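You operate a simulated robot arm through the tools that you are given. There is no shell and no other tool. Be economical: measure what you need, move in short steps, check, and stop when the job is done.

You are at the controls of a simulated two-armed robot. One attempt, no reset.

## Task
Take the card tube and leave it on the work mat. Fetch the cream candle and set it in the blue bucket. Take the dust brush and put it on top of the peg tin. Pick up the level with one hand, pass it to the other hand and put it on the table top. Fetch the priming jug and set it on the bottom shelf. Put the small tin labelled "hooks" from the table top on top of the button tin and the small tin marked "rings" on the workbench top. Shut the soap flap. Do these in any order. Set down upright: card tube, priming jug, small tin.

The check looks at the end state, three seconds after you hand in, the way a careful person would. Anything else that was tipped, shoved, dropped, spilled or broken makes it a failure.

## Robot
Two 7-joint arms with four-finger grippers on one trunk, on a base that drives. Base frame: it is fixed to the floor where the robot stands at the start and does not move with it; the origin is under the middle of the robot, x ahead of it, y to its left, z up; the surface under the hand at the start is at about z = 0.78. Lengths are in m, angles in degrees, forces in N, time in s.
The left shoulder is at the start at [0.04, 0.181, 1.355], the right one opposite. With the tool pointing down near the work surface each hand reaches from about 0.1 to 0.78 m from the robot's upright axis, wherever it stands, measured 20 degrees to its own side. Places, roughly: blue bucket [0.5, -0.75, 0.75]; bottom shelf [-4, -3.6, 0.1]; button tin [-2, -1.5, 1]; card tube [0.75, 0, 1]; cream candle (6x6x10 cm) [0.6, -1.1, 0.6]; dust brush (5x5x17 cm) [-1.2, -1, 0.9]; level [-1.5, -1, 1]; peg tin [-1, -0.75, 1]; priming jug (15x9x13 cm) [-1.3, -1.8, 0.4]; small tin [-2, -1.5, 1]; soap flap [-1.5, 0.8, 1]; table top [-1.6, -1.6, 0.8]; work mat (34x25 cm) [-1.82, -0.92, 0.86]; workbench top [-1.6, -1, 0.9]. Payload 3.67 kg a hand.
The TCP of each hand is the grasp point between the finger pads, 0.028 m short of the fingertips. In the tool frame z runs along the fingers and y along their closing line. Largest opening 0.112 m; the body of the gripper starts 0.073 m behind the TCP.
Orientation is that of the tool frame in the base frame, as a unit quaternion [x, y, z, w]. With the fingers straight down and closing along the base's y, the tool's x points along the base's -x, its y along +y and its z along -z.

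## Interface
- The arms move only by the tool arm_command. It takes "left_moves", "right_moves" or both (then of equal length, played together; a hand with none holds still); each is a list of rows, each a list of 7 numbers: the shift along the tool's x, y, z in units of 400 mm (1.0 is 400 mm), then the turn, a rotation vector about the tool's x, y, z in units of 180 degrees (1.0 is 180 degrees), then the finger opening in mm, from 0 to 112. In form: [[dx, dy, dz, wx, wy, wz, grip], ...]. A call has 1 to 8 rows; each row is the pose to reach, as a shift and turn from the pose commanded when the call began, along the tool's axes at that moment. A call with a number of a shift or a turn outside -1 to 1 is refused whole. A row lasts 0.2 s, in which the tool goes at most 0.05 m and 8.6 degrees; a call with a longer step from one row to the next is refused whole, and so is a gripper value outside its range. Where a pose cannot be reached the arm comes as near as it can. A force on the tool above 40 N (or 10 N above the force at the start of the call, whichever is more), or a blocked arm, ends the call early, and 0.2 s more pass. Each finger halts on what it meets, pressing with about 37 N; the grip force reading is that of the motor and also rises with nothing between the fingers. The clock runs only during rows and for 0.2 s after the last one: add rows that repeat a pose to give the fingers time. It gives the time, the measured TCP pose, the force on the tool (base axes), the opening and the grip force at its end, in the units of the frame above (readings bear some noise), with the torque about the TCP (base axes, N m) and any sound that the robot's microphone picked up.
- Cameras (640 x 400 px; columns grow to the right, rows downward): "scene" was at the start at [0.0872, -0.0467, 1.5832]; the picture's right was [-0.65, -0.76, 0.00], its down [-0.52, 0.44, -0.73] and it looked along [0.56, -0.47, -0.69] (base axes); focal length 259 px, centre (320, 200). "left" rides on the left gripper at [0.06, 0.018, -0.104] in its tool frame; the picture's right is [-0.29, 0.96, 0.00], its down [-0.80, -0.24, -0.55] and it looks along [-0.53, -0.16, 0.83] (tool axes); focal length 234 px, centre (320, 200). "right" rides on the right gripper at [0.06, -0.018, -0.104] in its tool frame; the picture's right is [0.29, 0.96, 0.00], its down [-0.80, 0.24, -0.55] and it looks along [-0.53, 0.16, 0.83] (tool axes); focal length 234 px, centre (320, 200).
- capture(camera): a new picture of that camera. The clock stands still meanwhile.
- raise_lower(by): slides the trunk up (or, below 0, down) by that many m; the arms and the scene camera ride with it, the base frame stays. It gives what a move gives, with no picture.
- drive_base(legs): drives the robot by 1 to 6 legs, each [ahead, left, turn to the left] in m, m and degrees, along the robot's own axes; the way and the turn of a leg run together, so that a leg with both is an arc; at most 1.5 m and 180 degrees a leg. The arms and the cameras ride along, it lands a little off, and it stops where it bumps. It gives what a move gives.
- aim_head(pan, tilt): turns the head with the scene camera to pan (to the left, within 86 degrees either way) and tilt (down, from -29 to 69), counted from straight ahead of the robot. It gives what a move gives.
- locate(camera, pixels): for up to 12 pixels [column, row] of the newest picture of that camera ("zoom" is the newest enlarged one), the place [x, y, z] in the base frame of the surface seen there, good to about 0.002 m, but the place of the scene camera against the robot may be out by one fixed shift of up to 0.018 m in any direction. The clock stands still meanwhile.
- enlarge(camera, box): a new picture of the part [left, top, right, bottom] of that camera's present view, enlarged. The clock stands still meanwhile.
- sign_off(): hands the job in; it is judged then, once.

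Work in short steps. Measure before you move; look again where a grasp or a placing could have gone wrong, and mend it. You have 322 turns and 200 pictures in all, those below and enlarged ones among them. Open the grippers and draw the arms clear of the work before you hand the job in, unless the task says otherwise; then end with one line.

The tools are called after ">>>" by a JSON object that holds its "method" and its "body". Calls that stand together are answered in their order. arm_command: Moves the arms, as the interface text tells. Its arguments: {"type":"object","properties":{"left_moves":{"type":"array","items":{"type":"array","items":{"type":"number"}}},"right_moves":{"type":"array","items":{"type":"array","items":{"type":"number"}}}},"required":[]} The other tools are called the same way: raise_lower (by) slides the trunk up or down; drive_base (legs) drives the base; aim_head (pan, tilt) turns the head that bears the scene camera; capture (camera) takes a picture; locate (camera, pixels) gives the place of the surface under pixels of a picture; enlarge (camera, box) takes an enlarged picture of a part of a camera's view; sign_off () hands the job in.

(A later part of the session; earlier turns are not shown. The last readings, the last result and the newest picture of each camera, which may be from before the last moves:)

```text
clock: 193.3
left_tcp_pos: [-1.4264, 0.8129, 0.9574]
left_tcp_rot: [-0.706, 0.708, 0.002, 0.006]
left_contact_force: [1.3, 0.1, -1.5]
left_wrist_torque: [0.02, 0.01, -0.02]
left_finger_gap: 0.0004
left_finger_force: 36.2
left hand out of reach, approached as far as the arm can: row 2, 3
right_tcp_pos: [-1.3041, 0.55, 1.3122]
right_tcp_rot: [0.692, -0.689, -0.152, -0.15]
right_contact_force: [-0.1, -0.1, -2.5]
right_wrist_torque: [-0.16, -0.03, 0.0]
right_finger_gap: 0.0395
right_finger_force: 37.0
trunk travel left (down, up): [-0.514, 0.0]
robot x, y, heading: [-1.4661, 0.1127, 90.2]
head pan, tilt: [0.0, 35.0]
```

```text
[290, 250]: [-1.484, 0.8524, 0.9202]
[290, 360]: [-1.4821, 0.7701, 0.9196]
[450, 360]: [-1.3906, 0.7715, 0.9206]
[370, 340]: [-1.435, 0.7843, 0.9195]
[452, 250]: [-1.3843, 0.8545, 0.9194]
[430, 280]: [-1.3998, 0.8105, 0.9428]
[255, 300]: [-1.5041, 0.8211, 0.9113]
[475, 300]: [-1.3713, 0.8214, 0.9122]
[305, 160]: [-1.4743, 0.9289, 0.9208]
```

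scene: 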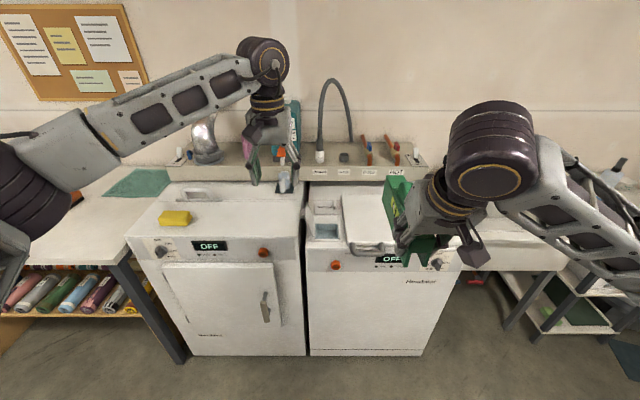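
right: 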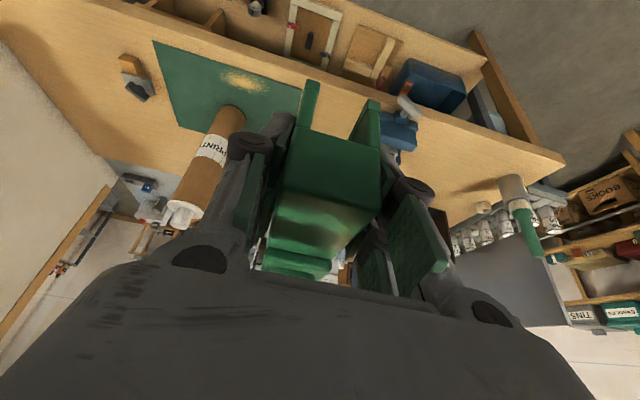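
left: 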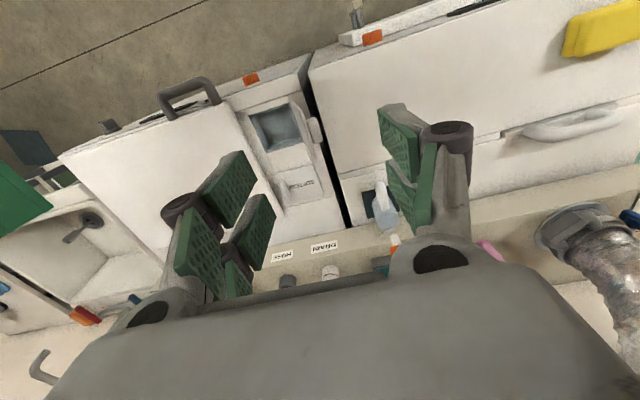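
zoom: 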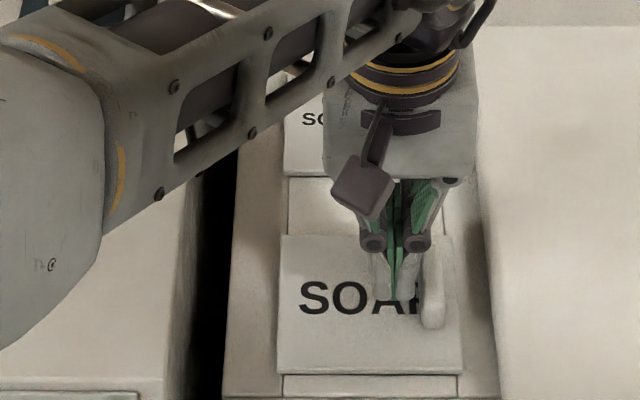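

The lid is flat at 0.920 everywhere, the same as the softener lid: shut. I raise the left hand and back off.

>>> {"method": "arm_command", "body": {"left_moves": [[0, 0, -0.1, 0, 0, 0, 0], [0, 0, -0.2, 0, 0, 0, 0], [0, 0.05, -0.3, 0, 0, 0, 10], [0, 0.12, -0.4, 0, 0, 0, 20], [0, 0.2, -0.5, 0, 0, 0, 40], [0, 0.3, -0.6, 0, 0, 0, 40], [0, 0.4, -0.7, 0, 0, 0, 40], [0, 0.5, -0.8, 0, 0, 0, 40]]}}

>>> {"method": "drive_base", "body": {"legs": [[-0.18, 0, 0]]}}

>>> {"method": "enlarge", "body": {"camera": "scene", "box": [250, 150, 420, 270]}}

```text
refused: row 5 steps farther than a row can; nothing moved
```

```text
clock: 194.9
left_tcp_pos: [-1.4257, 0.6357, 0.9548]
left_tcp_rot: [-0.706, 0.709, 0.003, 0.005]
left_contact_force: [0.4, 0.7, -0.2]
left_wrist_torque: [-0.03, 0.01, 0.0]
left_finger_gap: 0.0003
left_finger_force: 35.7
right_tcp_pos: [-1.3009, 0.3742, 1.3112]
right_tcp_rot: [0.692, -0.69, -0.151, -0.149]
right_contact_force: [0.7, 0.8, -2.8]
right_wrist_torque: [-0.23, -0.01, 0.01]
right_finger_gap: 0.0398
right_finger_force: 37.3
trunk travel left (down, up): [-0.514, 0.0]
robot x, y, heading: [-1.4635, -0.0666, 90.4]
head pan, tilt: [0.0, 35.0]
```

```text
3.33 times, centred on (335, 210) of scene
```

zoom: 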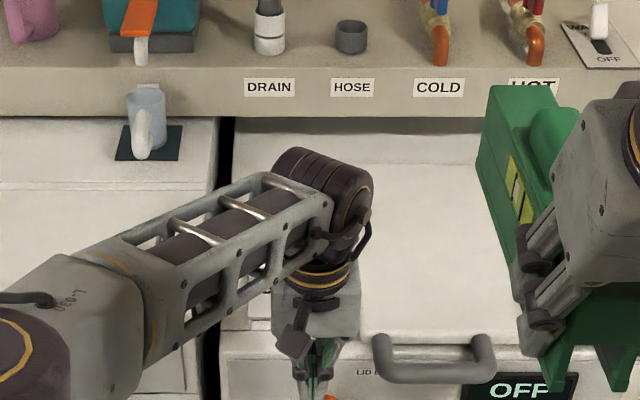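

The lift was refused (row too long) yet the base backed off; tips were above the lid, forces stayed nil. I raise the hand now and check the flap.

>>> {"method": "arm_command", "body": {"left_moves": [[0, 0, -0.1, 0, 0, 0, 0], [0, 0, -0.2, 0, 0, 0, 0], [0, 0.04, -0.3, 0, 0, 0, 10], [0, 0.1, -0.4, 0, 0, 0, 20], [0, 0.17, -0.5, 0, 0, 0, 40], [0, 0.24, -0.6, 0, 0, 0, 40], [0, 0.31, -0.7, 0, 0, 0, 40], [0, 0.38, -0.8, 0, 0, 0, 40]]}}

>>> {"method": "enlarge", "body": {"camera": "scene", "box": [250, 150, 420, 270]}}

```text
clock: 196.7
left_tcp_pos: [-1.579, 0.6272, 1.276]
left_tcp_rot: [-0.705, 0.709, 0.003, 0.006]
left_contact_force: [-0.3, 0.3, 0.0]
left_wrist_torque: [0.0, -0.01, 0.03]
left_finger_gap: 0.04
left_finger_force: 0.1
right_tcp_pos: [-1.3018, 0.37, 1.3123]
right_tcp_rot: [0.692, -0.689, -0.153, -0.15]
right_contact_force: [-0.2, 0.0, -2.2]
right_wrist_torque: [-0.14, -0.02, -0.02]
right_finger_gap: 0.0393
right_finger_force: 36.5
trunk travel left (down, up): [-0.514, 0.0]
robot x, y, heading: [-1.4681, -0.0662, 90.3]
head pan, tilt: [0.0, 35.0]
```

```text
3.33 times, centred on (335, 210) of scene
```

zoom: 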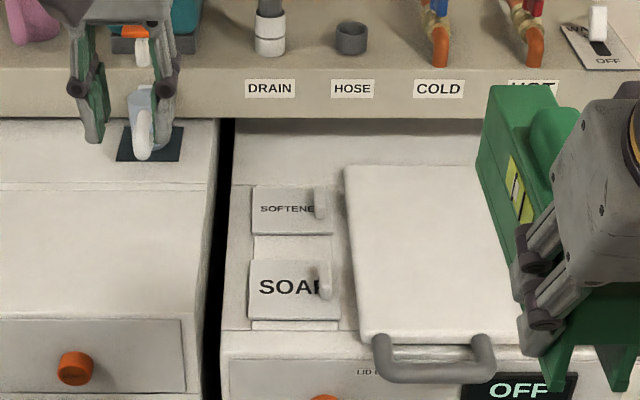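

Soap flap is shut. Before driving around I look down to learn the base's footprint.

>>> {"method": "aim_head", "body": {"pan": 0, "tilt": 66}}

>>> {"method": "capture", "body": {"camera": "scene"}}

>>> {"method": "locate", "body": {"camera": "scene", "pixels": [[320, 265], [220, 300], [420, 300], [320, 290], [320, 245], [260, 265], [380, 265], [320, 340]]}}

```text
clock: 197.6
left_tcp_pos: [-1.579, 0.629, 1.2739]
left_tcp_rot: [-0.706, 0.708, 0.003, 0.005]
left_contact_force: [-1.1, -0.4, 0.7]
left_wrist_torque: [-0.02, -0.01, 0.0]
left_finger_gap: 0.0399
left_finger_force: 0.0
right_tcp_pos: [-1.3013, 0.3715, 1.3108]
right_tcp_rot: [0.692, -0.689, -0.153, -0.149]
right_contact_force: [-0.3, 0.3, -2.1]
right_wrist_torque: [-0.2, 0.0, 0.01]
right_finger_gap: 0.0396
right_finger_force: 36.9
trunk travel left (down, up): [-0.514, 0.0]
robot x, y, heading: [-1.4644, -0.0672, 90.4]
head pan, tilt: [0.0, 66.0]
```

```text
97 pictures are left
```

scene: 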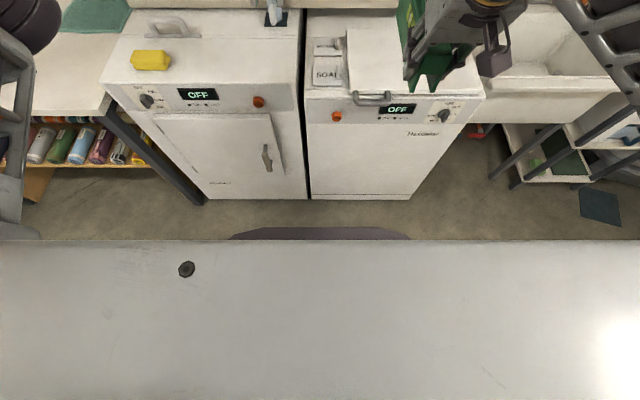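

```text
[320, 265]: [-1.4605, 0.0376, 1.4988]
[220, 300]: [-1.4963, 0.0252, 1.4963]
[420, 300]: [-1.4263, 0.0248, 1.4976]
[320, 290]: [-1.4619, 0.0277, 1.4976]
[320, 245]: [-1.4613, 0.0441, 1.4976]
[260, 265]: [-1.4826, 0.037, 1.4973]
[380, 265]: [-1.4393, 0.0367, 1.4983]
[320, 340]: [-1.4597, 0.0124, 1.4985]
```

>>> {"method": "locate", "body": {"camera": "scene", "pixels": [[320, 231], [320, 236], [250, 236], [400, 236], [237, 238], [408, 238]]}}

```text
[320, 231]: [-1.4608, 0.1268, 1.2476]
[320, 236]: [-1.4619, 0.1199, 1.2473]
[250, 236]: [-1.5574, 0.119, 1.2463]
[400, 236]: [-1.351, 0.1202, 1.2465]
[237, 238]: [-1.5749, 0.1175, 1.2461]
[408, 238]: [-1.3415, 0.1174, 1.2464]
```

Only the chest shows (0.19 m ahead), so the footprint is modest. I turn right to face +x, drive along the aisle, and turn to face -y down the east aisle.

>>> {"method": "drive_base", "body": {"legs": [[0, 0, -90], [1.3, 0, 0], [0, 0, -90]]}}

>>> {"method": "aim_head", "body": {"pan": -15, "tilt": 30}}

>>> {"method": "capture", "body": {"camera": "scene"}}

```text
clock: 212.8
left_tcp_pos: [-0.0547, -0.7538, 1.2756]
left_tcp_rot: [0.708, 0.706, -0.006, 0.003]
left_contact_force: [0.5, 0.4, -0.7]
left_wrist_torque: [-0.02, 0.0, -0.04]
left_finger_gap: 0.0401
left_finger_force: 0.2
right_tcp_pos: [-0.332, -0.4953, 1.3128]
right_tcp_rot: [0.689, 0.693, -0.149, 0.153]
right_contact_force: [-0.4, -0.1, -3.3]
right_wrist_torque: [0.17, 0.01, 0.04]
right_finger_gap: 0.0399
right_finger_force: 37.0
trunk travel left (down, up): [-0.514, 0.0]
robot x, y, heading: [-0.1683, -0.0581, -89.8]
head pan, tilt: [0.0, 66.0]
```

```text
clock: 213.8
left_tcp_pos: [-0.0536, -0.7515, 1.2759]
left_tcp_rot: [0.707, 0.707, -0.006, 0.003]
left_contact_force: [-0.3, -0.4, 0.7]
left_wrist_torque: [0.0, -0.04, -0.01]
left_finger_gap: 0.0403
left_finger_force: 0.1
right_tcp_pos: [-0.3322, -0.4949, 1.3117]
right_tcp_rot: [0.689, 0.693, -0.15, 0.152]
right_contact_force: [0.1, 0.7, -2.9]
right_wrist_torque: [0.18, 0.03, 0.0]
right_finger_gap: 0.0395
right_finger_force: 37.2
trunk travel left (down, up): [-0.514, 0.0]
robot x, y, heading: [-0.1657, -0.0572, -89.3]
head pan, tilt: [-15.0, 30.0]
```

```text
96 pictures are left
```

scene: 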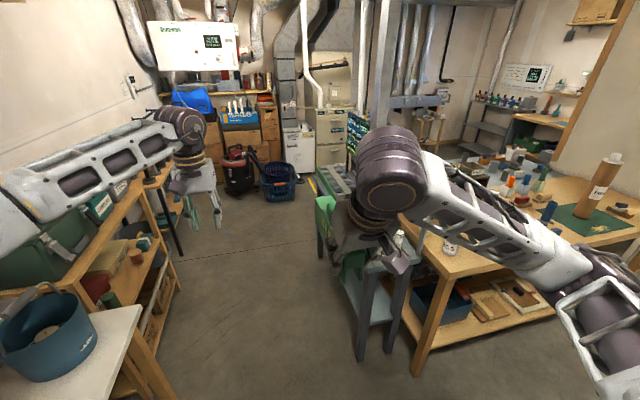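

>>> {"method": "drive_base", "body": {"legs": [[0, 0.12, 0], [1.1, 0, 0]]}}

>>> {"method": "aim_head", "body": {"pan": -50, "tilt": 30}}

>>> {"method": "capture", "body": {"camera": "scene"}}

```text
clock: 220.5
left_tcp_pos: [0.0765, -1.8568, 1.2757]
left_tcp_rot: [0.706, 0.708, -0.006, 0.003]
left_contact_force: [-0.4, 0.5, -0.5]
left_wrist_torque: [0.01, 0.02, -0.02]
left_finger_gap: 0.0401
left_finger_force: 0.1
right_tcp_pos: [-0.2001, -1.6004, 1.3134]
right_tcp_rot: [0.687, 0.694, -0.15, 0.154]
right_contact_force: [0.1, -0.2, -2.3]
right_wrist_torque: [0.16, -0.04, 0.01]
right_finger_gap: 0.0397
right_finger_force: 36.7
trunk travel left (down, up): [-0.514, 0.0]
robot x, y, heading: [-0.0442, -1.163, -89.3]
head pan, tilt: [-15.0, 30.0]
```

```text
clock: 221.5
left_tcp_pos: [0.0781, -1.8583, 1.2756]
left_tcp_rot: [0.706, 0.708, -0.006, 0.004]
left_contact_force: [0.2, -0.5, -1.2]
left_wrist_torque: [0.03, 0.0, 0.0]
left_finger_gap: 0.0402
left_finger_force: 0.2
right_tcp_pos: [-0.2019, -1.6012, 1.3125]
right_tcp_rot: [0.688, 0.694, -0.149, 0.153]
right_contact_force: [-0.3, 0.1, -2.3]
right_wrist_torque: [0.19, -0.01, -0.03]
right_finger_gap: 0.0399
right_finger_force: 36.9
trunk travel left (down, up): [-0.514, 0.0]
robot x, y, heading: [-0.0432, -1.1598, -89.1]
head pan, tilt: [-50.0, 30.0]
```

```text
95 pictures are left
```

scene: 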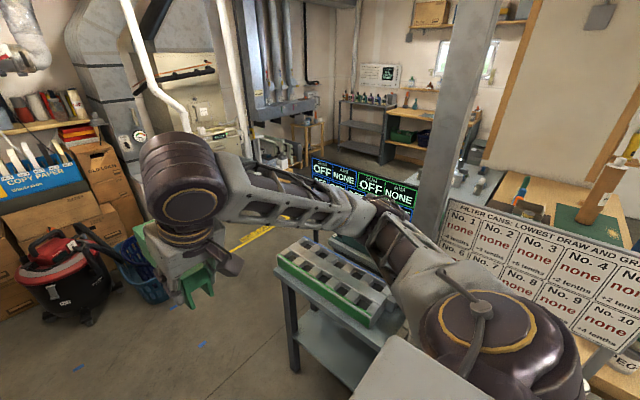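

>>> {"method": "locate", "body": {"camera": "scene", "pixels": [[75, 300], [145, 290], [280, 355], [285, 250], [340, 320], [200, 345], [240, 240], [310, 130]]}}

```text
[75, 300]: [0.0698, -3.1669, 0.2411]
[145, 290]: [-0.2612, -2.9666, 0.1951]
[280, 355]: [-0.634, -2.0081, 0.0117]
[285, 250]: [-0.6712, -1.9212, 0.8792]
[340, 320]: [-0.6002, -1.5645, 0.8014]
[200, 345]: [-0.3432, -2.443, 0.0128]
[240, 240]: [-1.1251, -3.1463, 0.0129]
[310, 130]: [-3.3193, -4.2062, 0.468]
```

Corridor south of the grey table (y<-2.0) is open. I drive to y≈-2.3 and turn right to face -x.

>>> {"method": "drive_base", "body": {"legs": [[1.15, 0, 0], [0, 0, -90]]}}

>>> {"method": "aim_head", "body": {"pan": -30, "tilt": 30}}

>>> {"method": "capture", "body": {"camera": "scene"}}

```text
clock: 231.9
left_tcp_pos: [-0.7249, -2.431, 1.2754]
left_tcp_rot: [1.0, -0.009, -0.006, -0.002]
left_contact_force: [0.5, 0.2, -0.8]
left_wrist_torque: [0.0, 0.0, -0.02]
left_finger_gap: 0.0397
left_finger_force: 0.1
right_tcp_pos: [-0.4623, -2.1555, 1.3116]
right_tcp_rot: [0.977, -0.004, -0.214, 0.001]
right_contact_force: [0.4, -0.4, -1.8]
right_wrist_torque: [-0.01, -0.15, 0.05]
right_finger_gap: 0.0396
right_finger_force: 37.1
trunk travel left (down, up): [-0.514, 0.0]
robot x, y, heading: [-0.0268, -2.3261, 179.4]
head pan, tilt: [-50.0, 30.0]
```

```text
clock: 232.7
left_tcp_pos: [-0.7242, -2.4311, 1.2771]
left_tcp_rot: [1.0, -0.009, -0.006, -0.002]
left_contact_force: [0.0, 0.0, -1.0]
left_wrist_torque: [0.01, 0.04, 0.04]
left_finger_gap: 0.0399
left_finger_force: 0.1
right_tcp_pos: [-0.4623, -2.1551, 1.3121]
right_tcp_rot: [0.977, -0.005, -0.214, 0.001]
right_contact_force: [0.3, -0.2, -2.8]
right_wrist_torque: [-0.03, -0.16, -0.05]
right_finger_gap: 0.0395
right_finger_force: 36.9
trunk travel left (down, up): [-0.514, 0.0]
robot x, y, heading: [-0.0253, -2.3289, 179.4]
head pan, tilt: [-30.0, 30.0]
```

```text
94 pictures are left
```

scene: 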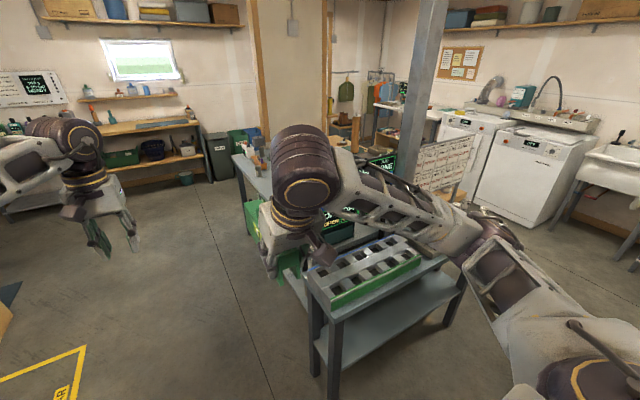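

>>> {"method": "drive_base", "body": {"legs": [[0, 0.3, 0], [1.3, 0, 0]]}}

>>> {"method": "aim_head", "body": {"pan": -55, "tilt": 35}}

>>> {"method": "capture", "body": {"camera": "scene"}}

```text
clock: 236.8
left_tcp_pos: [-0.9768, -2.7235, 1.2812]
left_tcp_rot: [1.0, -0.01, -0.011, -0.003]
left_contact_force: [0.4, 0.1, 0.2]
left_wrist_torque: [0.03, 0.09, 0.01]
left_finger_gap: 0.0398
left_finger_force: 0.1
right_tcp_pos: [-0.714, -2.4533, 1.3158]
right_tcp_rot: [0.976, -0.004, -0.217, 0.0]
right_contact_force: [1.0, 0.0, -2.3]
right_wrist_torque: [0.01, -0.11, 0.0]
right_finger_gap: 0.0396
right_finger_force: 37.0
trunk travel left (down, up): [-0.514, 0.0]
robot x, y, heading: [-0.291, -2.621, 179.5]
head pan, tilt: [-30.0, 30.0]
stopped in leg 2: the robot was blocked; the commanded pose is now the measured one
```

```text
clock: 237.7
left_tcp_pos: [-0.9908, -2.7256, 1.2731]
left_tcp_rot: [1.0, -0.009, -0.006, -0.002]
left_contact_force: [-0.8, -0.4, -0.2]
left_wrist_torque: [0.0, -0.1, -0.01]
left_finger_gap: 0.0401
left_finger_force: 0.1
right_tcp_pos: [-0.7277, -2.4522, 1.311]
right_tcp_rot: [0.977, -0.004, -0.212, 0.0]
right_contact_force: [0.4, -0.2, -2.3]
right_wrist_torque: [-0.01, -0.21, -0.01]
right_finger_gap: 0.0398
right_finger_force: 37.2
trunk travel left (down, up): [-0.514, 0.0]
robot x, y, heading: [-0.2889, -2.6204, 179.6]
head pan, tilt: [-55.0, 35.0]
```

```text
93 pictures are left
```

scene: 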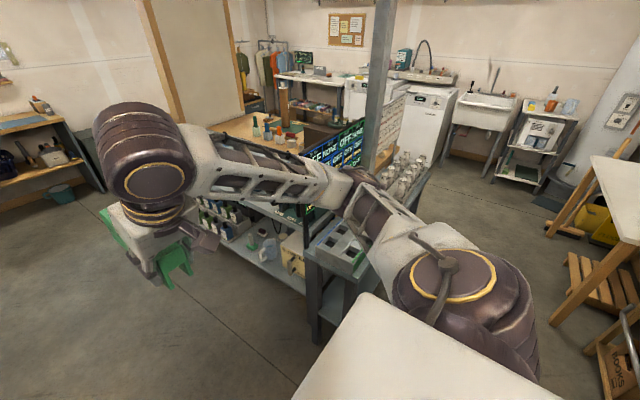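

Blocked at x≈-0.29. I look to the left and down to see what the base met.

>>> {"method": "aim_head", "body": {"pan": 70, "tilt": 50}}

>>> {"method": "capture", "body": {"camera": "scene"}}

>>> {"method": "aim_head", "body": {"pan": 10, "tilt": 55}}

>>> {"method": "capture", "body": {"camera": "scene"}}

```text
clock: 239.8
left_tcp_pos: [-0.9852, -2.7251, 1.2773]
left_tcp_rot: [1.0, -0.009, -0.006, -0.002]
left_contact_force: [-0.1, -0.4, 1.0]
left_wrist_torque: [0.02, -0.01, 0.01]
left_finger_gap: 0.0399
left_finger_force: 0.1
right_tcp_pos: [-0.7239, -2.4524, 1.3123]
right_tcp_rot: [0.977, -0.003, -0.215, 0.001]
right_contact_force: [0.2, -0.1, -1.4]
right_wrist_torque: [-0.01, -0.15, -0.01]
right_finger_gap: 0.0397
right_finger_force: 36.8
trunk travel left (down, up): [-0.514, 0.0]
robot x, y, heading: [-0.2859, -2.6252, 179.3]
head pan, tilt: [70.0, 50.0]
```

```text
92 pictures are left
```

scene: 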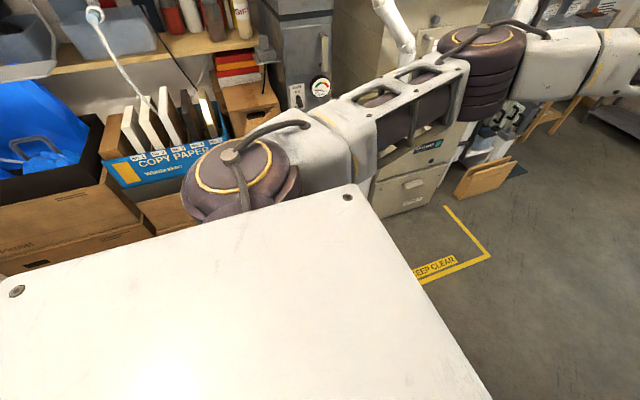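

```text
clock: 241.1
left_tcp_pos: [-0.9861, -2.7249, 1.2771]
left_tcp_rot: [1.0, -0.009, -0.008, -0.002]
left_contact_force: [0.6, -0.9, -0.5]
left_wrist_torque: [0.0, 0.03, -0.02]
left_finger_gap: 0.04
left_finger_force: 0.1
right_tcp_pos: [-0.7234, -2.4519, 1.3125]
right_tcp_rot: [0.977, -0.004, -0.214, 0.001]
right_contact_force: [1.0, 0.0, -2.6]
right_wrist_torque: [0.01, -0.18, -0.01]
right_finger_gap: 0.0395
right_finger_force: 36.6
trunk travel left (down, up): [-0.514, 0.0]
robot x, y, heading: [-0.2908, -2.6241, 179.3]
head pan, tilt: [10.0, 55.0]
```

```text
91 pictures are left
```

scene: 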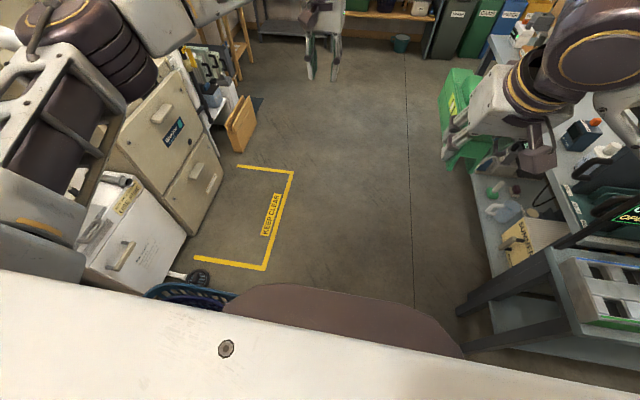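

The blue basket at (190,295) is right by the base's front-left; likely the contact. I locate it.

>>> {"method": "locate", "body": {"camera": "scene", "pixels": [[175, 288], [200, 290], [225, 297], [160, 292], [200, 277], [265, 265], [300, 170]]}}

>>> {"method": "enlarge", "body": {"camera": "scene", "box": [120, 240, 280, 340]}}

```text
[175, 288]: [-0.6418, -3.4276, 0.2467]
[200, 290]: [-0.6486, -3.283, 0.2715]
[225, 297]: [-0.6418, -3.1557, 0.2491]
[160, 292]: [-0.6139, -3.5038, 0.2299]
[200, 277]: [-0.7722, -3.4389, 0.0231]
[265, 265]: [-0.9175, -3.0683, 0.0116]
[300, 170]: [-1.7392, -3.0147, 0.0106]
```

```text
4.00 times, centred on (200, 290) of scene
```

zoom: 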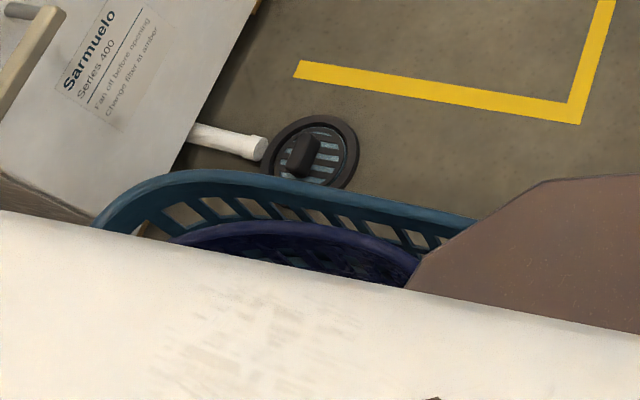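

I back off and return to y≈-2.35 before heading west, then inspect the basket.

>>> {"method": "drive_base", "body": {"legs": [[-0.15, 0, 0], [0, -0.27, 0]]}}

>>> {"method": "aim_head", "body": {"pan": 60, "tilt": 50}}

>>> {"method": "capture", "body": {"camera": "scene"}}

```text
clock: 244.0
left_tcp_pos: [-0.8327, -2.4596, 1.2766]
left_tcp_rot: [1.0, -0.007, -0.008, -0.003]
left_contact_force: [-0.4, -0.2, -1.0]
left_wrist_torque: [0.06, -0.02, 0.03]
left_finger_gap: 0.0401
left_finger_force: 0.0
right_tcp_pos: [-0.5698, -2.1859, 1.3126]
right_tcp_rot: [0.977, -0.003, -0.214, 0.0]
right_contact_force: [0.4, 0.2, -2.7]
right_wrist_torque: [-0.01, -0.15, -0.06]
right_finger_gap: 0.0397
right_finger_force: 36.8
trunk travel left (down, up): [-0.514, 0.0]
robot x, y, heading: [-0.1345, -2.3514, 179.5]
head pan, tilt: [10.0, 55.0]
```

```text
clock: 245.2
left_tcp_pos: [-0.8319, -2.4596, 1.2768]
left_tcp_rot: [1.0, -0.008, -0.007, -0.002]
left_contact_force: [-0.2, -0.6, 0.1]
left_wrist_torque: [0.03, 0.01, -0.01]
left_finger_gap: 0.0399
left_finger_force: 0.2
right_tcp_pos: [-0.5703, -2.1857, 1.3125]
right_tcp_rot: [0.977, -0.003, -0.214, 0.001]
right_contact_force: [0.4, 0.2, -1.8]
right_wrist_torque: [0.0, -0.14, 0.02]
right_finger_gap: 0.0395
right_finger_force: 37.2
trunk travel left (down, up): [-0.514, 0.0]
robot x, y, heading: [-0.134, -2.357, 179.7]
head pan, tilt: [60.0, 50.0]
```

```text
89 pictures are left
```

scene: 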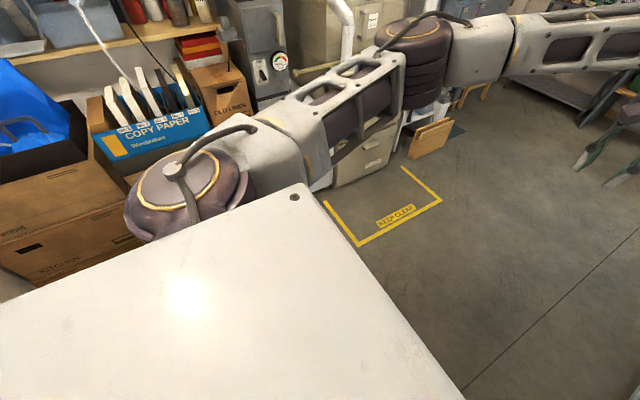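

I take the middle of the corridor (y≈-2.46) and head west.

>>> {"method": "drive_base", "body": {"legs": [[0, 0.1, 0], [0.7, 0, 0]]}}

```text
clock: 249.9
left_tcp_pos: [-1.5403, -2.5483, 1.2757]
left_tcp_rot: [1.0, -0.009, -0.006, -0.002]
left_contact_force: [-0.5, 0.5, 1.2]
left_wrist_torque: [0.0, -0.01, 0.01]
left_finger_gap: 0.04
left_finger_force: 0.2
right_tcp_pos: [-1.2778, -2.2751, 1.3115]
right_tcp_rot: [0.977, -0.004, -0.213, 0.0]
right_contact_force: [-0.6, 0.4, -2.7]
right_wrist_torque: [-0.02, -0.19, -0.01]
right_finger_gap: 0.0397
right_finger_force: 37.3
trunk travel left (down, up): [-0.514, 0.0]
robot x, y, heading: [-0.8447, -2.4454, 179.5]
head pan, tilt: [60.0, 50.0]
```

Passed. I continue west 0.85 m and turn right to face the table top (+y).

>>> {"method": "drive_base", "body": {"legs": [[0.9, 0, 0], [0, 0, -90]]}}

>>> {"method": "aim_head", "body": {"pan": 10, "tilt": 35}}

>>> {"method": "capture", "body": {"camera": "scene"}}

```text
clock: 259.0
left_tcp_pos: [-1.842, -1.7387, 1.2756]
left_tcp_rot: [-0.7, 0.714, 0.003, 0.006]
left_contact_force: [-0.7, 0.2, 0.2]
left_wrist_torque: [0.0, 0.0, 0.01]
left_finger_gap: 0.0399
left_finger_force: 0.1
right_tcp_pos: [-1.5687, -2.0011, 1.3103]
right_tcp_rot: [-0.687, 0.694, 0.151, 0.151]
right_contact_force: [-0.8, 0.1, -1.9]
right_wrist_torque: [-0.18, -0.01, 0.01]
right_finger_gap: 0.0399
right_finger_force: 36.7
trunk travel left (down, up): [-0.514, 0.0]
robot x, y, heading: [-1.7385, -2.4352, 89.5]
head pan, tilt: [60.0, 50.0]
```

```text
clock: 260.2
left_tcp_pos: [-1.8426, -1.7386, 1.276]
left_tcp_rot: [-0.701, 0.714, 0.004, 0.006]
left_contact_force: [0.6, -0.3, 0.0]
left_wrist_torque: [-0.01, 0.01, 0.02]
left_finger_gap: 0.0397
left_finger_force: 0.2
right_tcp_pos: [-1.5694, -2.0013, 1.312]
right_tcp_rot: [-0.687, 0.694, 0.151, 0.15]
right_contact_force: [-0.6, -0.1, -2.6]
right_wrist_torque: [-0.13, -0.02, 0.01]
right_finger_gap: 0.0394
right_finger_force: 37.1
trunk travel left (down, up): [-0.514, 0.0]
robot x, y, heading: [-1.7385, -2.4366, 89.6]
head pan, tilt: [10.0, 35.0]
```

```text
88 pictures are left
```

scene: 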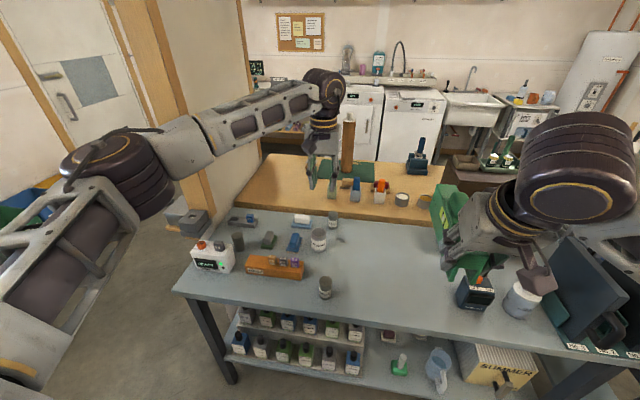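

>>> {"method": "enlarge", "body": {"camera": "scene", "box": [180, 190, 380, 310]}}

>>> {"method": "locate", "body": {"camera": "scene", "pixels": [[325, 281], [318, 232], [334, 213], [240, 241], [275, 265], [375, 260], [375, 300], [300, 310], [440, 360], [190, 285], [410, 230], [295, 243]]}}

```text
3.20 times, centred on (280, 250) of scene
```

zoom: 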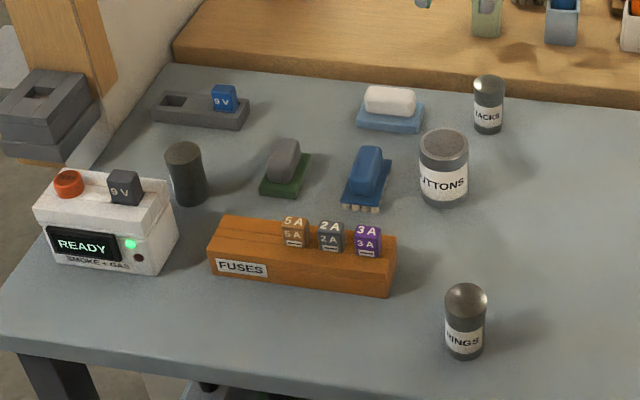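

```text
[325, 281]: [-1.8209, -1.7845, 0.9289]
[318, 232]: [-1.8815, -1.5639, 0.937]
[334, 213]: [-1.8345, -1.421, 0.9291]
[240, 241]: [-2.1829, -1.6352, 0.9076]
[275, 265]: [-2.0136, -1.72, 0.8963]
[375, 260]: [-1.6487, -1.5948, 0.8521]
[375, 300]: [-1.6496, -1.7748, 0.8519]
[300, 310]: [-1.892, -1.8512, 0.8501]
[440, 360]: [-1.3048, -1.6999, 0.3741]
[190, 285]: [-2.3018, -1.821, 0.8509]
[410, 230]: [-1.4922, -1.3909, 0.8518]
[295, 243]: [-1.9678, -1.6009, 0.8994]
```

The table shows RINGS (-1.82,-1.785), BUTTONS (-1.88,-1.56), TACKS (-1.83,-1.42) and an unlabelled-side small tin (-2.18,-1.635), probably HOOKS. First I put the level on free table space: move the right hand forward to y≈-1.76.

>>> {"method": "arm_command", "body": {"right_moves": [[-0.1, 0, 0.046, 0, 0, 0, 20], [-0.2, 0.005, 0.092, 0, 0, 0, 20], [-0.3, 0.01, 0.138, 0, 0, 0, 20], [-0.4, 0.015, 0.185, 0, 0, 0, 20], [-0.5, 0.02, 0.231, 0, 0, 0, 20], [-0.544, 0.027, 0.252, 0, 0, 0, 20]]}}

>>> {"method": "arm_command", "body": {"right_moves": [[0.04, 0, 0.1, 0, 0, 0, 20], [0.085, 0, 0.19, 0, 0, 0, 20], [0.13, 0, 0.28, 0, 0, 0, 20], [0.17, 0, 0.37, 0, 0, 0, 20], [0.21, 0, 0.46, 0, 0, 0, 20], [0.25, 0, 0.55, 0, 0, 0, 20], [0.295, 0, 0.64, 0, 0, 0, 20], [0.34, 0, 0.735, 0, 0, 0, 20]]}}

>>> {"method": "capture", "body": {"camera": "scene"}}

```text
clock: 261.6
left_tcp_pos: [-1.8426, -1.738, 1.2775]
left_tcp_rot: [-0.7, 0.714, 0.004, 0.006]
left_contact_force: [0.1, -0.1, -0.7]
left_wrist_torque: [0.0, 0.0, 0.02]
left_finger_gap: 0.0397
left_finger_force: 0.0
right_tcp_pos: [-1.5782, -1.7629, 1.3106]
right_tcp_rot: [-0.688, 0.694, 0.151, 0.151]
right_contact_force: [-0.1, 0.6, -2.3]
right_wrist_torque: [-0.17, -0.01, 0.01]
right_finger_gap: 0.0398
right_finger_force: 37.1
trunk travel left (down, up): [-0.514, 0.0]
robot x, y, heading: [-1.7371, -2.4405, 89.3]
head pan, tilt: [10.0, 35.0]
```

```text
clock: 263.4
left_tcp_pos: [-1.8421, -1.7386, 1.2766]
left_tcp_rot: [-0.701, 0.713, 0.004, 0.006]
left_contact_force: [0.3, 0.9, -0.2]
left_wrist_torque: [-0.02, 0.02, 0.01]
left_finger_gap: 0.0399
left_finger_force: 0.0
right_tcp_pos: [-1.5788, -1.7633, 0.9874]
right_tcp_rot: [-0.687, 0.695, 0.15, 0.152]
right_contact_force: [0.4, -1.1, -2.0]
right_wrist_torque: [-0.18, -0.02, -0.02]
right_finger_gap: 0.0396
right_finger_force: 37.2
trunk travel left (down, up): [-0.514, 0.0]
robot x, y, heading: [-1.7388, -2.4348, 89.3]
head pan, tilt: [10.0, 35.0]
```

```text
86 pictures are left
```

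scene: 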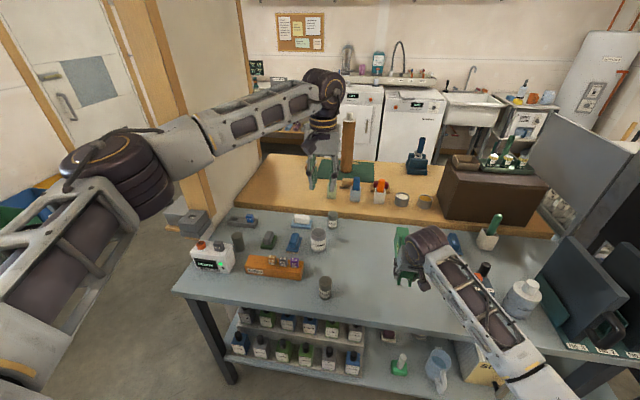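

>>> {"method": "enlarge", "body": {"camera": "scene", "box": [380, 190, 560, 350]}}

>>> {"method": "locate", "body": {"camera": "scene", "pixels": [[455, 270], [480, 310], [505, 355], [525, 285], [515, 305], [485, 270], [440, 255], [540, 375]]}}

```text
2.50 times, centred on (470, 270) of scene
```

zoom: 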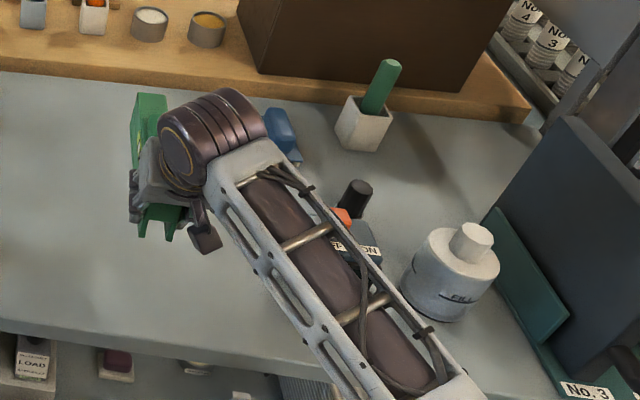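

```text
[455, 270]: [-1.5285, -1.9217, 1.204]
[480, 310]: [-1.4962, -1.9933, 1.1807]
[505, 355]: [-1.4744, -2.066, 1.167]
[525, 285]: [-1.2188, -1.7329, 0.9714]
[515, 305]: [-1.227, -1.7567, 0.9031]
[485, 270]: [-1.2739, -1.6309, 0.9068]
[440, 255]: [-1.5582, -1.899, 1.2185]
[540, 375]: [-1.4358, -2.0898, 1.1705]
```

Forearm is well clear. I lower 0.09 m, then creep to contact.

>>> {"method": "arm_command", "body": {"right_moves": [[0.04, 0, 0.085, 0, 0, 0, 20], [0.08, 0, 0.17, 0, 0, 0, 20], [0.0945, 0, 0.204, 0, 0, 0, 20], [0.0945, 0, 0.204, 0, 0, 0, 20]]}}

>>> {"method": "arm_command", "body": {"right_moves": [[0.0042, 0, 0.009, 0, 0, 0, 20], [0.0063, 0, 0.0136, 0, 0, 0, 20]]}}

```text
clock: 264.4
left_tcp_pos: [-1.8422, -1.7378, 1.2767]
left_tcp_rot: [-0.7, 0.714, 0.003, 0.007]
left_contact_force: [0.4, 0.9, 0.1]
left_wrist_torque: [0.01, -0.01, 0.0]
left_finger_gap: 0.0399
left_finger_force: 0.0
right_tcp_pos: [-1.5786, -1.7634, 0.8956]
right_tcp_rot: [-0.687, 0.694, 0.151, 0.151]
right_contact_force: [-0.2, -1.0, -1.8]
right_wrist_torque: [-0.14, 0.02, 0.0]
right_finger_gap: 0.0398
right_finger_force: 37.3
trunk travel left (down, up): [-0.514, 0.0]
robot x, y, heading: [-1.7421, -2.4344, 89.5]
head pan, tilt: [10.0, 35.0]
```

```text
clock: 265.0
left_tcp_pos: [-1.8411, -1.739, 1.278]
left_tcp_rot: [-0.7, 0.714, 0.003, 0.006]
left_contact_force: [1.5, 0.7, -0.3]
left_wrist_torque: [0.02, 0.01, 0.02]
left_finger_gap: 0.0401
left_finger_force: 0.1
right_tcp_pos: [-1.5785, -1.7627, 0.8923]
right_tcp_rot: [-0.688, 0.694, 0.151, 0.151]
right_contact_force: [-0.1, -0.2, -2.0]
right_wrist_torque: [-0.17, -0.01, 0.02]
right_finger_gap: 0.0395
right_finger_force: 37.0
trunk travel left (down, up): [-0.514, 0.0]
robot x, y, heading: [-1.741, -2.4356, 89.3]
head pan, tilt: [10.0, 35.0]
```

>>> {"method": "arm_command", "body": {"right_moves": [[0.0042, 0, 0.009, 0, 0, 0, 20], [0.0063, 0, 0.0136, 0, 0, 0, 20]]}}

>>> {"method": "arm_command", "body": {"right_moves": [[0.0021, 0, 0.0045, 0, 0, 0, 20], [0.0042, 0, 0.009, 0, 0, 0, 20]]}}

```text
clock: 265.6
left_tcp_pos: [-1.8428, -1.7377, 1.2768]
left_tcp_rot: [-0.7, 0.714, 0.004, 0.007]
left_contact_force: [-0.2, 0.3, -0.3]
left_wrist_torque: [0.01, 0.01, 0.0]
left_finger_gap: 0.0398
left_finger_force: 0.2
right_tcp_pos: [-1.5792, -1.7633, 0.8852]
right_tcp_rot: [-0.688, 0.694, 0.151, 0.15]
right_contact_force: [-0.1, -0.8, -2.2]
right_wrist_torque: [-0.16, 0.0, -0.01]
right_finger_gap: 0.0397
right_finger_force: 37.0
trunk travel left (down, up): [-0.514, 0.0]
robot x, y, heading: [-1.7381, -2.4334, 89.4]
head pan, tilt: [10.0, 35.0]
```

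```text
clock: 266.2
left_tcp_pos: [-1.8425, -1.7401, 1.2772]
left_tcp_rot: [-0.701, 0.713, 0.003, 0.006]
left_contact_force: [-0.1, -1.0, -0.2]
left_wrist_torque: [0.0, 0.01, -0.01]
left_finger_gap: 0.0399
left_finger_force: 0.0
right_tcp_pos: [-1.579, -1.7619, 0.884]
right_tcp_rot: [-0.687, 0.694, 0.152, 0.152]
right_contact_force: [0.2, -1.8, 8.4]
right_wrist_torque: [-0.49, -0.2, -0.02]
right_finger_gap: 0.0396
right_finger_force: 37.2
trunk travel left (down, up): [-0.514, 0.0]
robot x, y, heading: [-1.742, -2.4383, 89.7]
head pan, tilt: [10.0, 35.0]
```

Contact. I open and retreat back along the fingers.

>>> {"method": "arm_command", "body": {"right_moves": [[0, 0, 0, 0, 0, 0, 40], [0, 0, 0, 0, 0, 0, 65], [0, 0, 0, 0, 0, 0, 75], [0, 0, -0.08, 0, 0, 0, 75], [0, 0, -0.19, 0, 0, 0, 75], [0, 0, -0.31, 0, 0, 0, 75], [0, 0, -0.43, 0, 0, 0, 75], [0, 0, -0.55, 0, 0, 0, 75]]}}

>>> {"method": "enlarge", "body": {"camera": "scene", "box": [380, 190, 560, 350]}}

```text
clock: 268.0
left_tcp_pos: [-1.842, -1.7392, 1.2776]
left_tcp_rot: [-0.7, 0.714, 0.004, 0.007]
left_contact_force: [0.7, -0.7, 0.3]
left_wrist_torque: [0.01, 0.0, 0.03]
left_finger_gap: 0.04
left_finger_force: 0.1
right_tcp_pos: [-1.5789, -1.8544, 1.0831]
right_tcp_rot: [-0.687, 0.694, 0.151, 0.151]
right_contact_force: [-0.1, -0.6, 0.7]
right_wrist_torque: [0.03, 0.01, -0.04]
right_finger_gap: 0.075
right_finger_force: 0.1
trunk travel left (down, up): [-0.514, 0.0]
robot x, y, heading: [-1.7391, -2.4348, 89.3]
head pan, tilt: [10.0, 35.0]
```

```text
2.50 times, centred on (470, 270) of scene
```

zoom: 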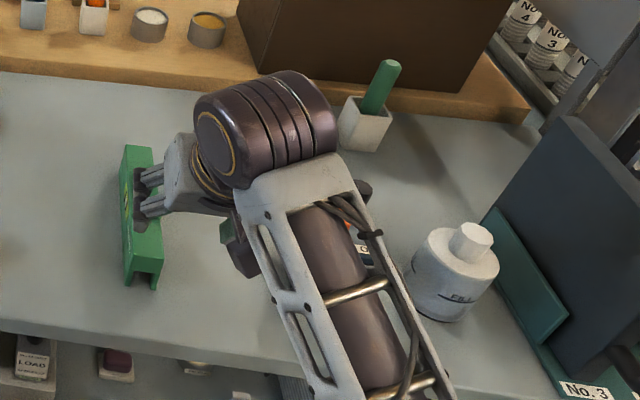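

The level rests upright on the table top. I lift the right hand and shift the base left 0.3 / ahead 0.08 to bring the left hand near the unlabelled tin.

>>> {"method": "arm_command", "body": {"right_moves": [[0, 0, -0.1, 0, 0, 0, 75], [0, 0, -0.2, 0, 0, 0, 75], [0, 0, -0.3, 0, 0, 0, 75], [0, 0, -0.4, 0, 0, 0, 75]]}}

>>> {"method": "drive_base", "body": {"legs": [[0.08, 0.3, 0]]}}

>>> {"method": "aim_head", "body": {"pan": 5, "tilt": 40}}

>>> {"method": "capture", "body": {"camera": "scene"}}

>>> {"method": "capture", "body": {"camera": "left"}}

```text
clock: 269.0
left_tcp_pos: [-1.8409, -1.7403, 1.2772]
left_tcp_rot: [-0.7, 0.714, 0.004, 0.007]
left_contact_force: [-0.2, 0.5, 0.4]
left_wrist_torque: [0.02, 0.02, -0.02]
left_finger_gap: 0.0398
left_finger_force: 0.1
right_tcp_pos: [-1.5783, -1.9215, 1.2262]
right_tcp_rot: [-0.687, 0.695, 0.151, 0.151]
right_contact_force: [-0.6, 0.6, -0.2]
right_wrist_torque: [-0.02, -0.03, -0.01]
right_finger_gap: 0.0752
right_finger_force: 0.1
trunk travel left (down, up): [-0.514, 0.0]
robot x, y, heading: [-1.7437, -2.4386, 89.5]
head pan, tilt: [10.0, 35.0]
```

```text
clock: 271.1
left_tcp_pos: [-2.1393, -1.6555, 1.2773]
left_tcp_rot: [-0.698, 0.716, 0.004, 0.006]
left_contact_force: [0.2, 0.0, -0.1]
left_wrist_torque: [0.01, 0.02, 0.02]
left_finger_gap: 0.04
left_finger_force: 0.0
right_tcp_pos: [-1.8767, -1.8379, 1.2262]
right_tcp_rot: [-0.686, 0.695, 0.152, 0.15]
right_contact_force: [-0.5, -0.5, 0.5]
right_wrist_torque: [0.02, 0.06, 0.01]
right_finger_gap: 0.0749
right_finger_force: 0.0
trunk travel left (down, up): [-0.514, 0.0]
robot x, y, heading: [-2.039, -2.3532, 89.2]
head pan, tilt: [10.0, 35.0]
```

```text
clock: 271.8
left_tcp_pos: [-2.142, -1.6546, 1.2778]
left_tcp_rot: [-0.699, 0.715, 0.004, 0.006]
left_contact_force: [0.2, -0.1, 0.2]
left_wrist_torque: [-0.01, 0.0, 0.0]
left_finger_gap: 0.0397
left_finger_force: 0.2
right_tcp_pos: [-1.878, -1.8379, 1.2266]
right_tcp_rot: [-0.685, 0.696, 0.151, 0.151]
right_contact_force: [-0.4, 0.1, 0.3]
right_wrist_torque: [0.0, 0.0, 0.0]
right_finger_gap: 0.0753
right_finger_force: 0.0
trunk travel left (down, up): [-0.514, 0.0]
robot x, y, heading: [-2.0394, -2.3516, 89.1]
head pan, tilt: [5.0, 40.0]
```

```text
83 pictures are left
```

scene: 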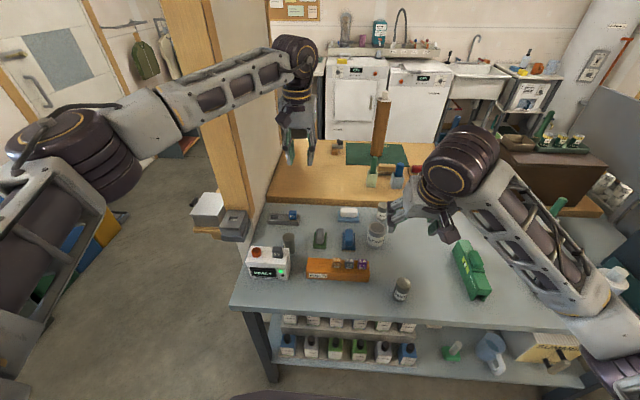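

```text
82 pictures are left
```

left: 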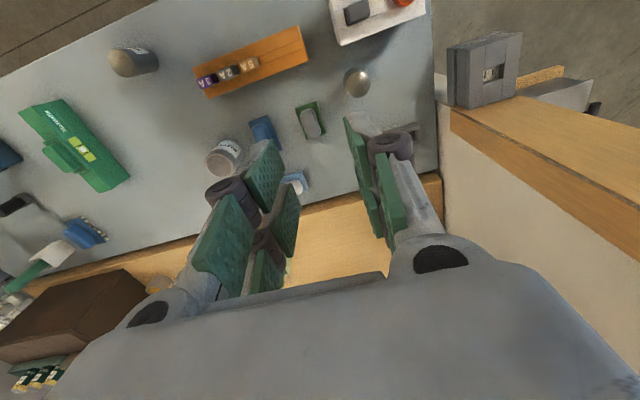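

>>> {"method": "locate", "body": {"camera": "left", "pixels": [[356, 74], [356, 85], [347, 80], [366, 80], [370, 100], [224, 158], [212, 152], [236, 160], [226, 146], [222, 170], [130, 62], [345, 30]]}}

>>> {"method": "enlarge", "body": {"camera": "left", "box": [180, 40, 400, 200]}}

```text
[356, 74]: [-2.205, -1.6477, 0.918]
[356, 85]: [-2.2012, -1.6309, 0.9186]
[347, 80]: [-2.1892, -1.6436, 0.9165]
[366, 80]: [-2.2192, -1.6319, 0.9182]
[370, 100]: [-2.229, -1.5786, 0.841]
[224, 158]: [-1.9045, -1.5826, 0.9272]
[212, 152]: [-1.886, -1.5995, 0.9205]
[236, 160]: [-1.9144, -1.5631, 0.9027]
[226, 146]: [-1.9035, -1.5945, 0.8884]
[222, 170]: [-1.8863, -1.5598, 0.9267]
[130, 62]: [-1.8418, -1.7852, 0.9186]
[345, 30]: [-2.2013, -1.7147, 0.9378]
```

```text
2.50 times, centred on (290, 120) of left
```

zoom: 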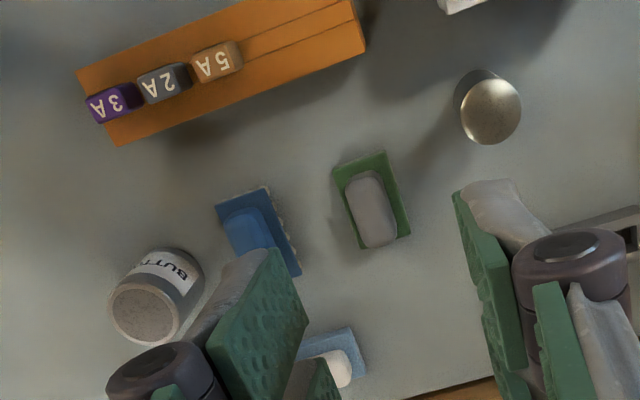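

Unknown tin centre (-2.204,-1.637), top 0.918, r≈2 cm; button tin top ≈0.927. I lower the left hand over the tin.

>>> {"method": "arm_command", "body": {"left_moves": [[-0.02, 0.08, 0.07, 0, 0, 0, 70], [-0.0405, 0.156, 0.15, 0, 0, 0, 75], [-0.0405, 0.156, 0.27, 0, 0, 0, 75], [-0.0405, 0.156, 0.39, 0, 0, 0, 75], [-0.0405, 0.156, 0.51, 0, 0, 0, 75], [-0.0405, 0.156, 0.63, 0, 0, 0, 75], [-0.0405, 0.156, 0.73, 0, 0, 0, 75]]}}

>>> {"method": "capture", "body": {"camera": "left"}}

```text
clock: 273.4
left_tcp_pos: [-2.2006, -1.6301, 0.9839]
left_tcp_rot: [-0.698, 0.716, 0.004, 0.007]
left_contact_force: [-0.1, 0.3, 0.6]
left_wrist_torque: [-0.03, 0.0, 0.02]
left_finger_gap: 0.0751
left_finger_force: 0.0
right_tcp_pos: [-1.8788, -1.8372, 1.2264]
right_tcp_rot: [-0.686, 0.695, 0.151, 0.151]
right_contact_force: [1.0, 0.2, 0.1]
right_wrist_torque: [-0.01, -0.03, 0.02]
right_finger_gap: 0.0748
right_finger_force: 0.1
trunk travel left (down, up): [-0.514, 0.0]
robot x, y, heading: [-2.0436, -2.3535, 89.2]
head pan, tilt: [5.0, 40.0]
```

```text
80 pictures are left
```

left: 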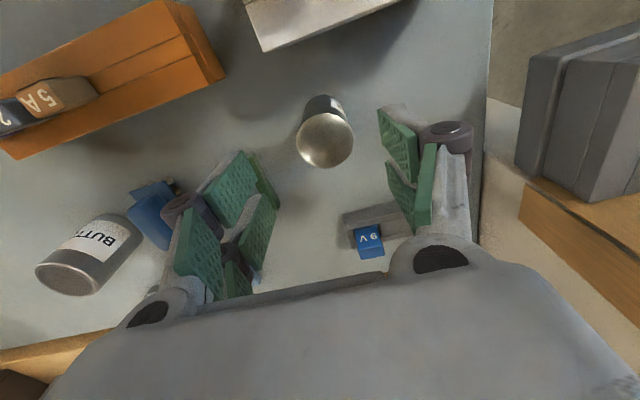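

>>> {"method": "locate", "body": {"camera": "left", "pixels": [[325, 140], [299, 140], [352, 140], [325, 116], [325, 163], [245, 160], [180, 190], [380, 215]]}}

```text
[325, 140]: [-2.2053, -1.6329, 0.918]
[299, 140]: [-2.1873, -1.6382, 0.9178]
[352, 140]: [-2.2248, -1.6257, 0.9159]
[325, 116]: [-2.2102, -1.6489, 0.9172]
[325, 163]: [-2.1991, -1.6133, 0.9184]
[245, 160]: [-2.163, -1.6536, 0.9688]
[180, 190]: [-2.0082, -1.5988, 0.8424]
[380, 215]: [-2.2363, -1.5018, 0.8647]
```

>>> {"method": "arm_command", "body": {"left_moves": [[0.005, 0.0125, 0.1, 0, 0, 0, 75], [0.005, 0.0125, 0.2, 0, 0, 0, 75], [0.005, 0.0125, 0.2475, 0, 0, 0, 75], [0.005, 0.0125, 0.2475, 0, 0, 0, 45], [0.005, 0.0125, 0.2475, 0, 0, 0, 25], [0.005, 0.0125, 0.2475, 0, 0, 0, 25], [0.005, 0.0125, 0.2475, 0, 0, 0, 25]]}}

>>> {"method": "arm_command", "body": {"left_moves": [[0, 0, -0.1, 0, 0, 0, 25], [0, 0, -0.2, 0, 0, 0, 25], [0, 0, -0.3, 0, 0, 0, 25], [0, 0, -0.4, 0, 0, 0, 25], [0, 0, -0.5, 0, 0, 0, 25]]}}

```text
clock: 275.0
left_tcp_pos: [-2.2053, -1.6336, 0.8868]
left_tcp_rot: [-0.699, 0.715, 0.004, 0.006]
left_contact_force: [-1.1, -0.9, 0.4]
left_wrist_torque: [-0.04, 0.08, 0.02]
left_finger_gap: 0.042
left_finger_force: 37.2
right_tcp_pos: [-1.8794, -1.8384, 1.2269]
right_tcp_rot: [-0.686, 0.696, 0.15, 0.151]
right_contact_force: [0.0, -1.5, -0.6]
right_wrist_torque: [-0.03, -0.03, 0.01]
right_finger_gap: 0.075
right_finger_force: 0.0
trunk travel left (down, up): [-0.514, 0.0]
robot x, y, heading: [-2.0392, -2.3558, 89.3]
head pan, tilt: [5.0, 40.0]
```

```text
clock: 276.2
left_tcp_pos: [-2.2065, -1.6358, 1.0862]
left_tcp_rot: [-0.699, 0.715, 0.004, 0.006]
left_contact_force: [0.7, -0.3, -0.6]
left_wrist_torque: [0.01, 0.03, 0.03]
left_finger_gap: 0.0418
left_finger_force: 36.8
right_tcp_pos: [-1.8773, -1.8377, 1.2273]
right_tcp_rot: [-0.686, 0.695, 0.151, 0.151]
right_contact_force: [0.2, 0.4, 0.6]
right_wrist_torque: [0.01, 0.03, 0.0]
right_finger_gap: 0.0749
right_finger_force: 0.1
trunk travel left (down, up): [-0.514, 0.0]
robot x, y, heading: [-2.0363, -2.35, 88.9]
head pan, tilt: [5.0, 40.0]
```

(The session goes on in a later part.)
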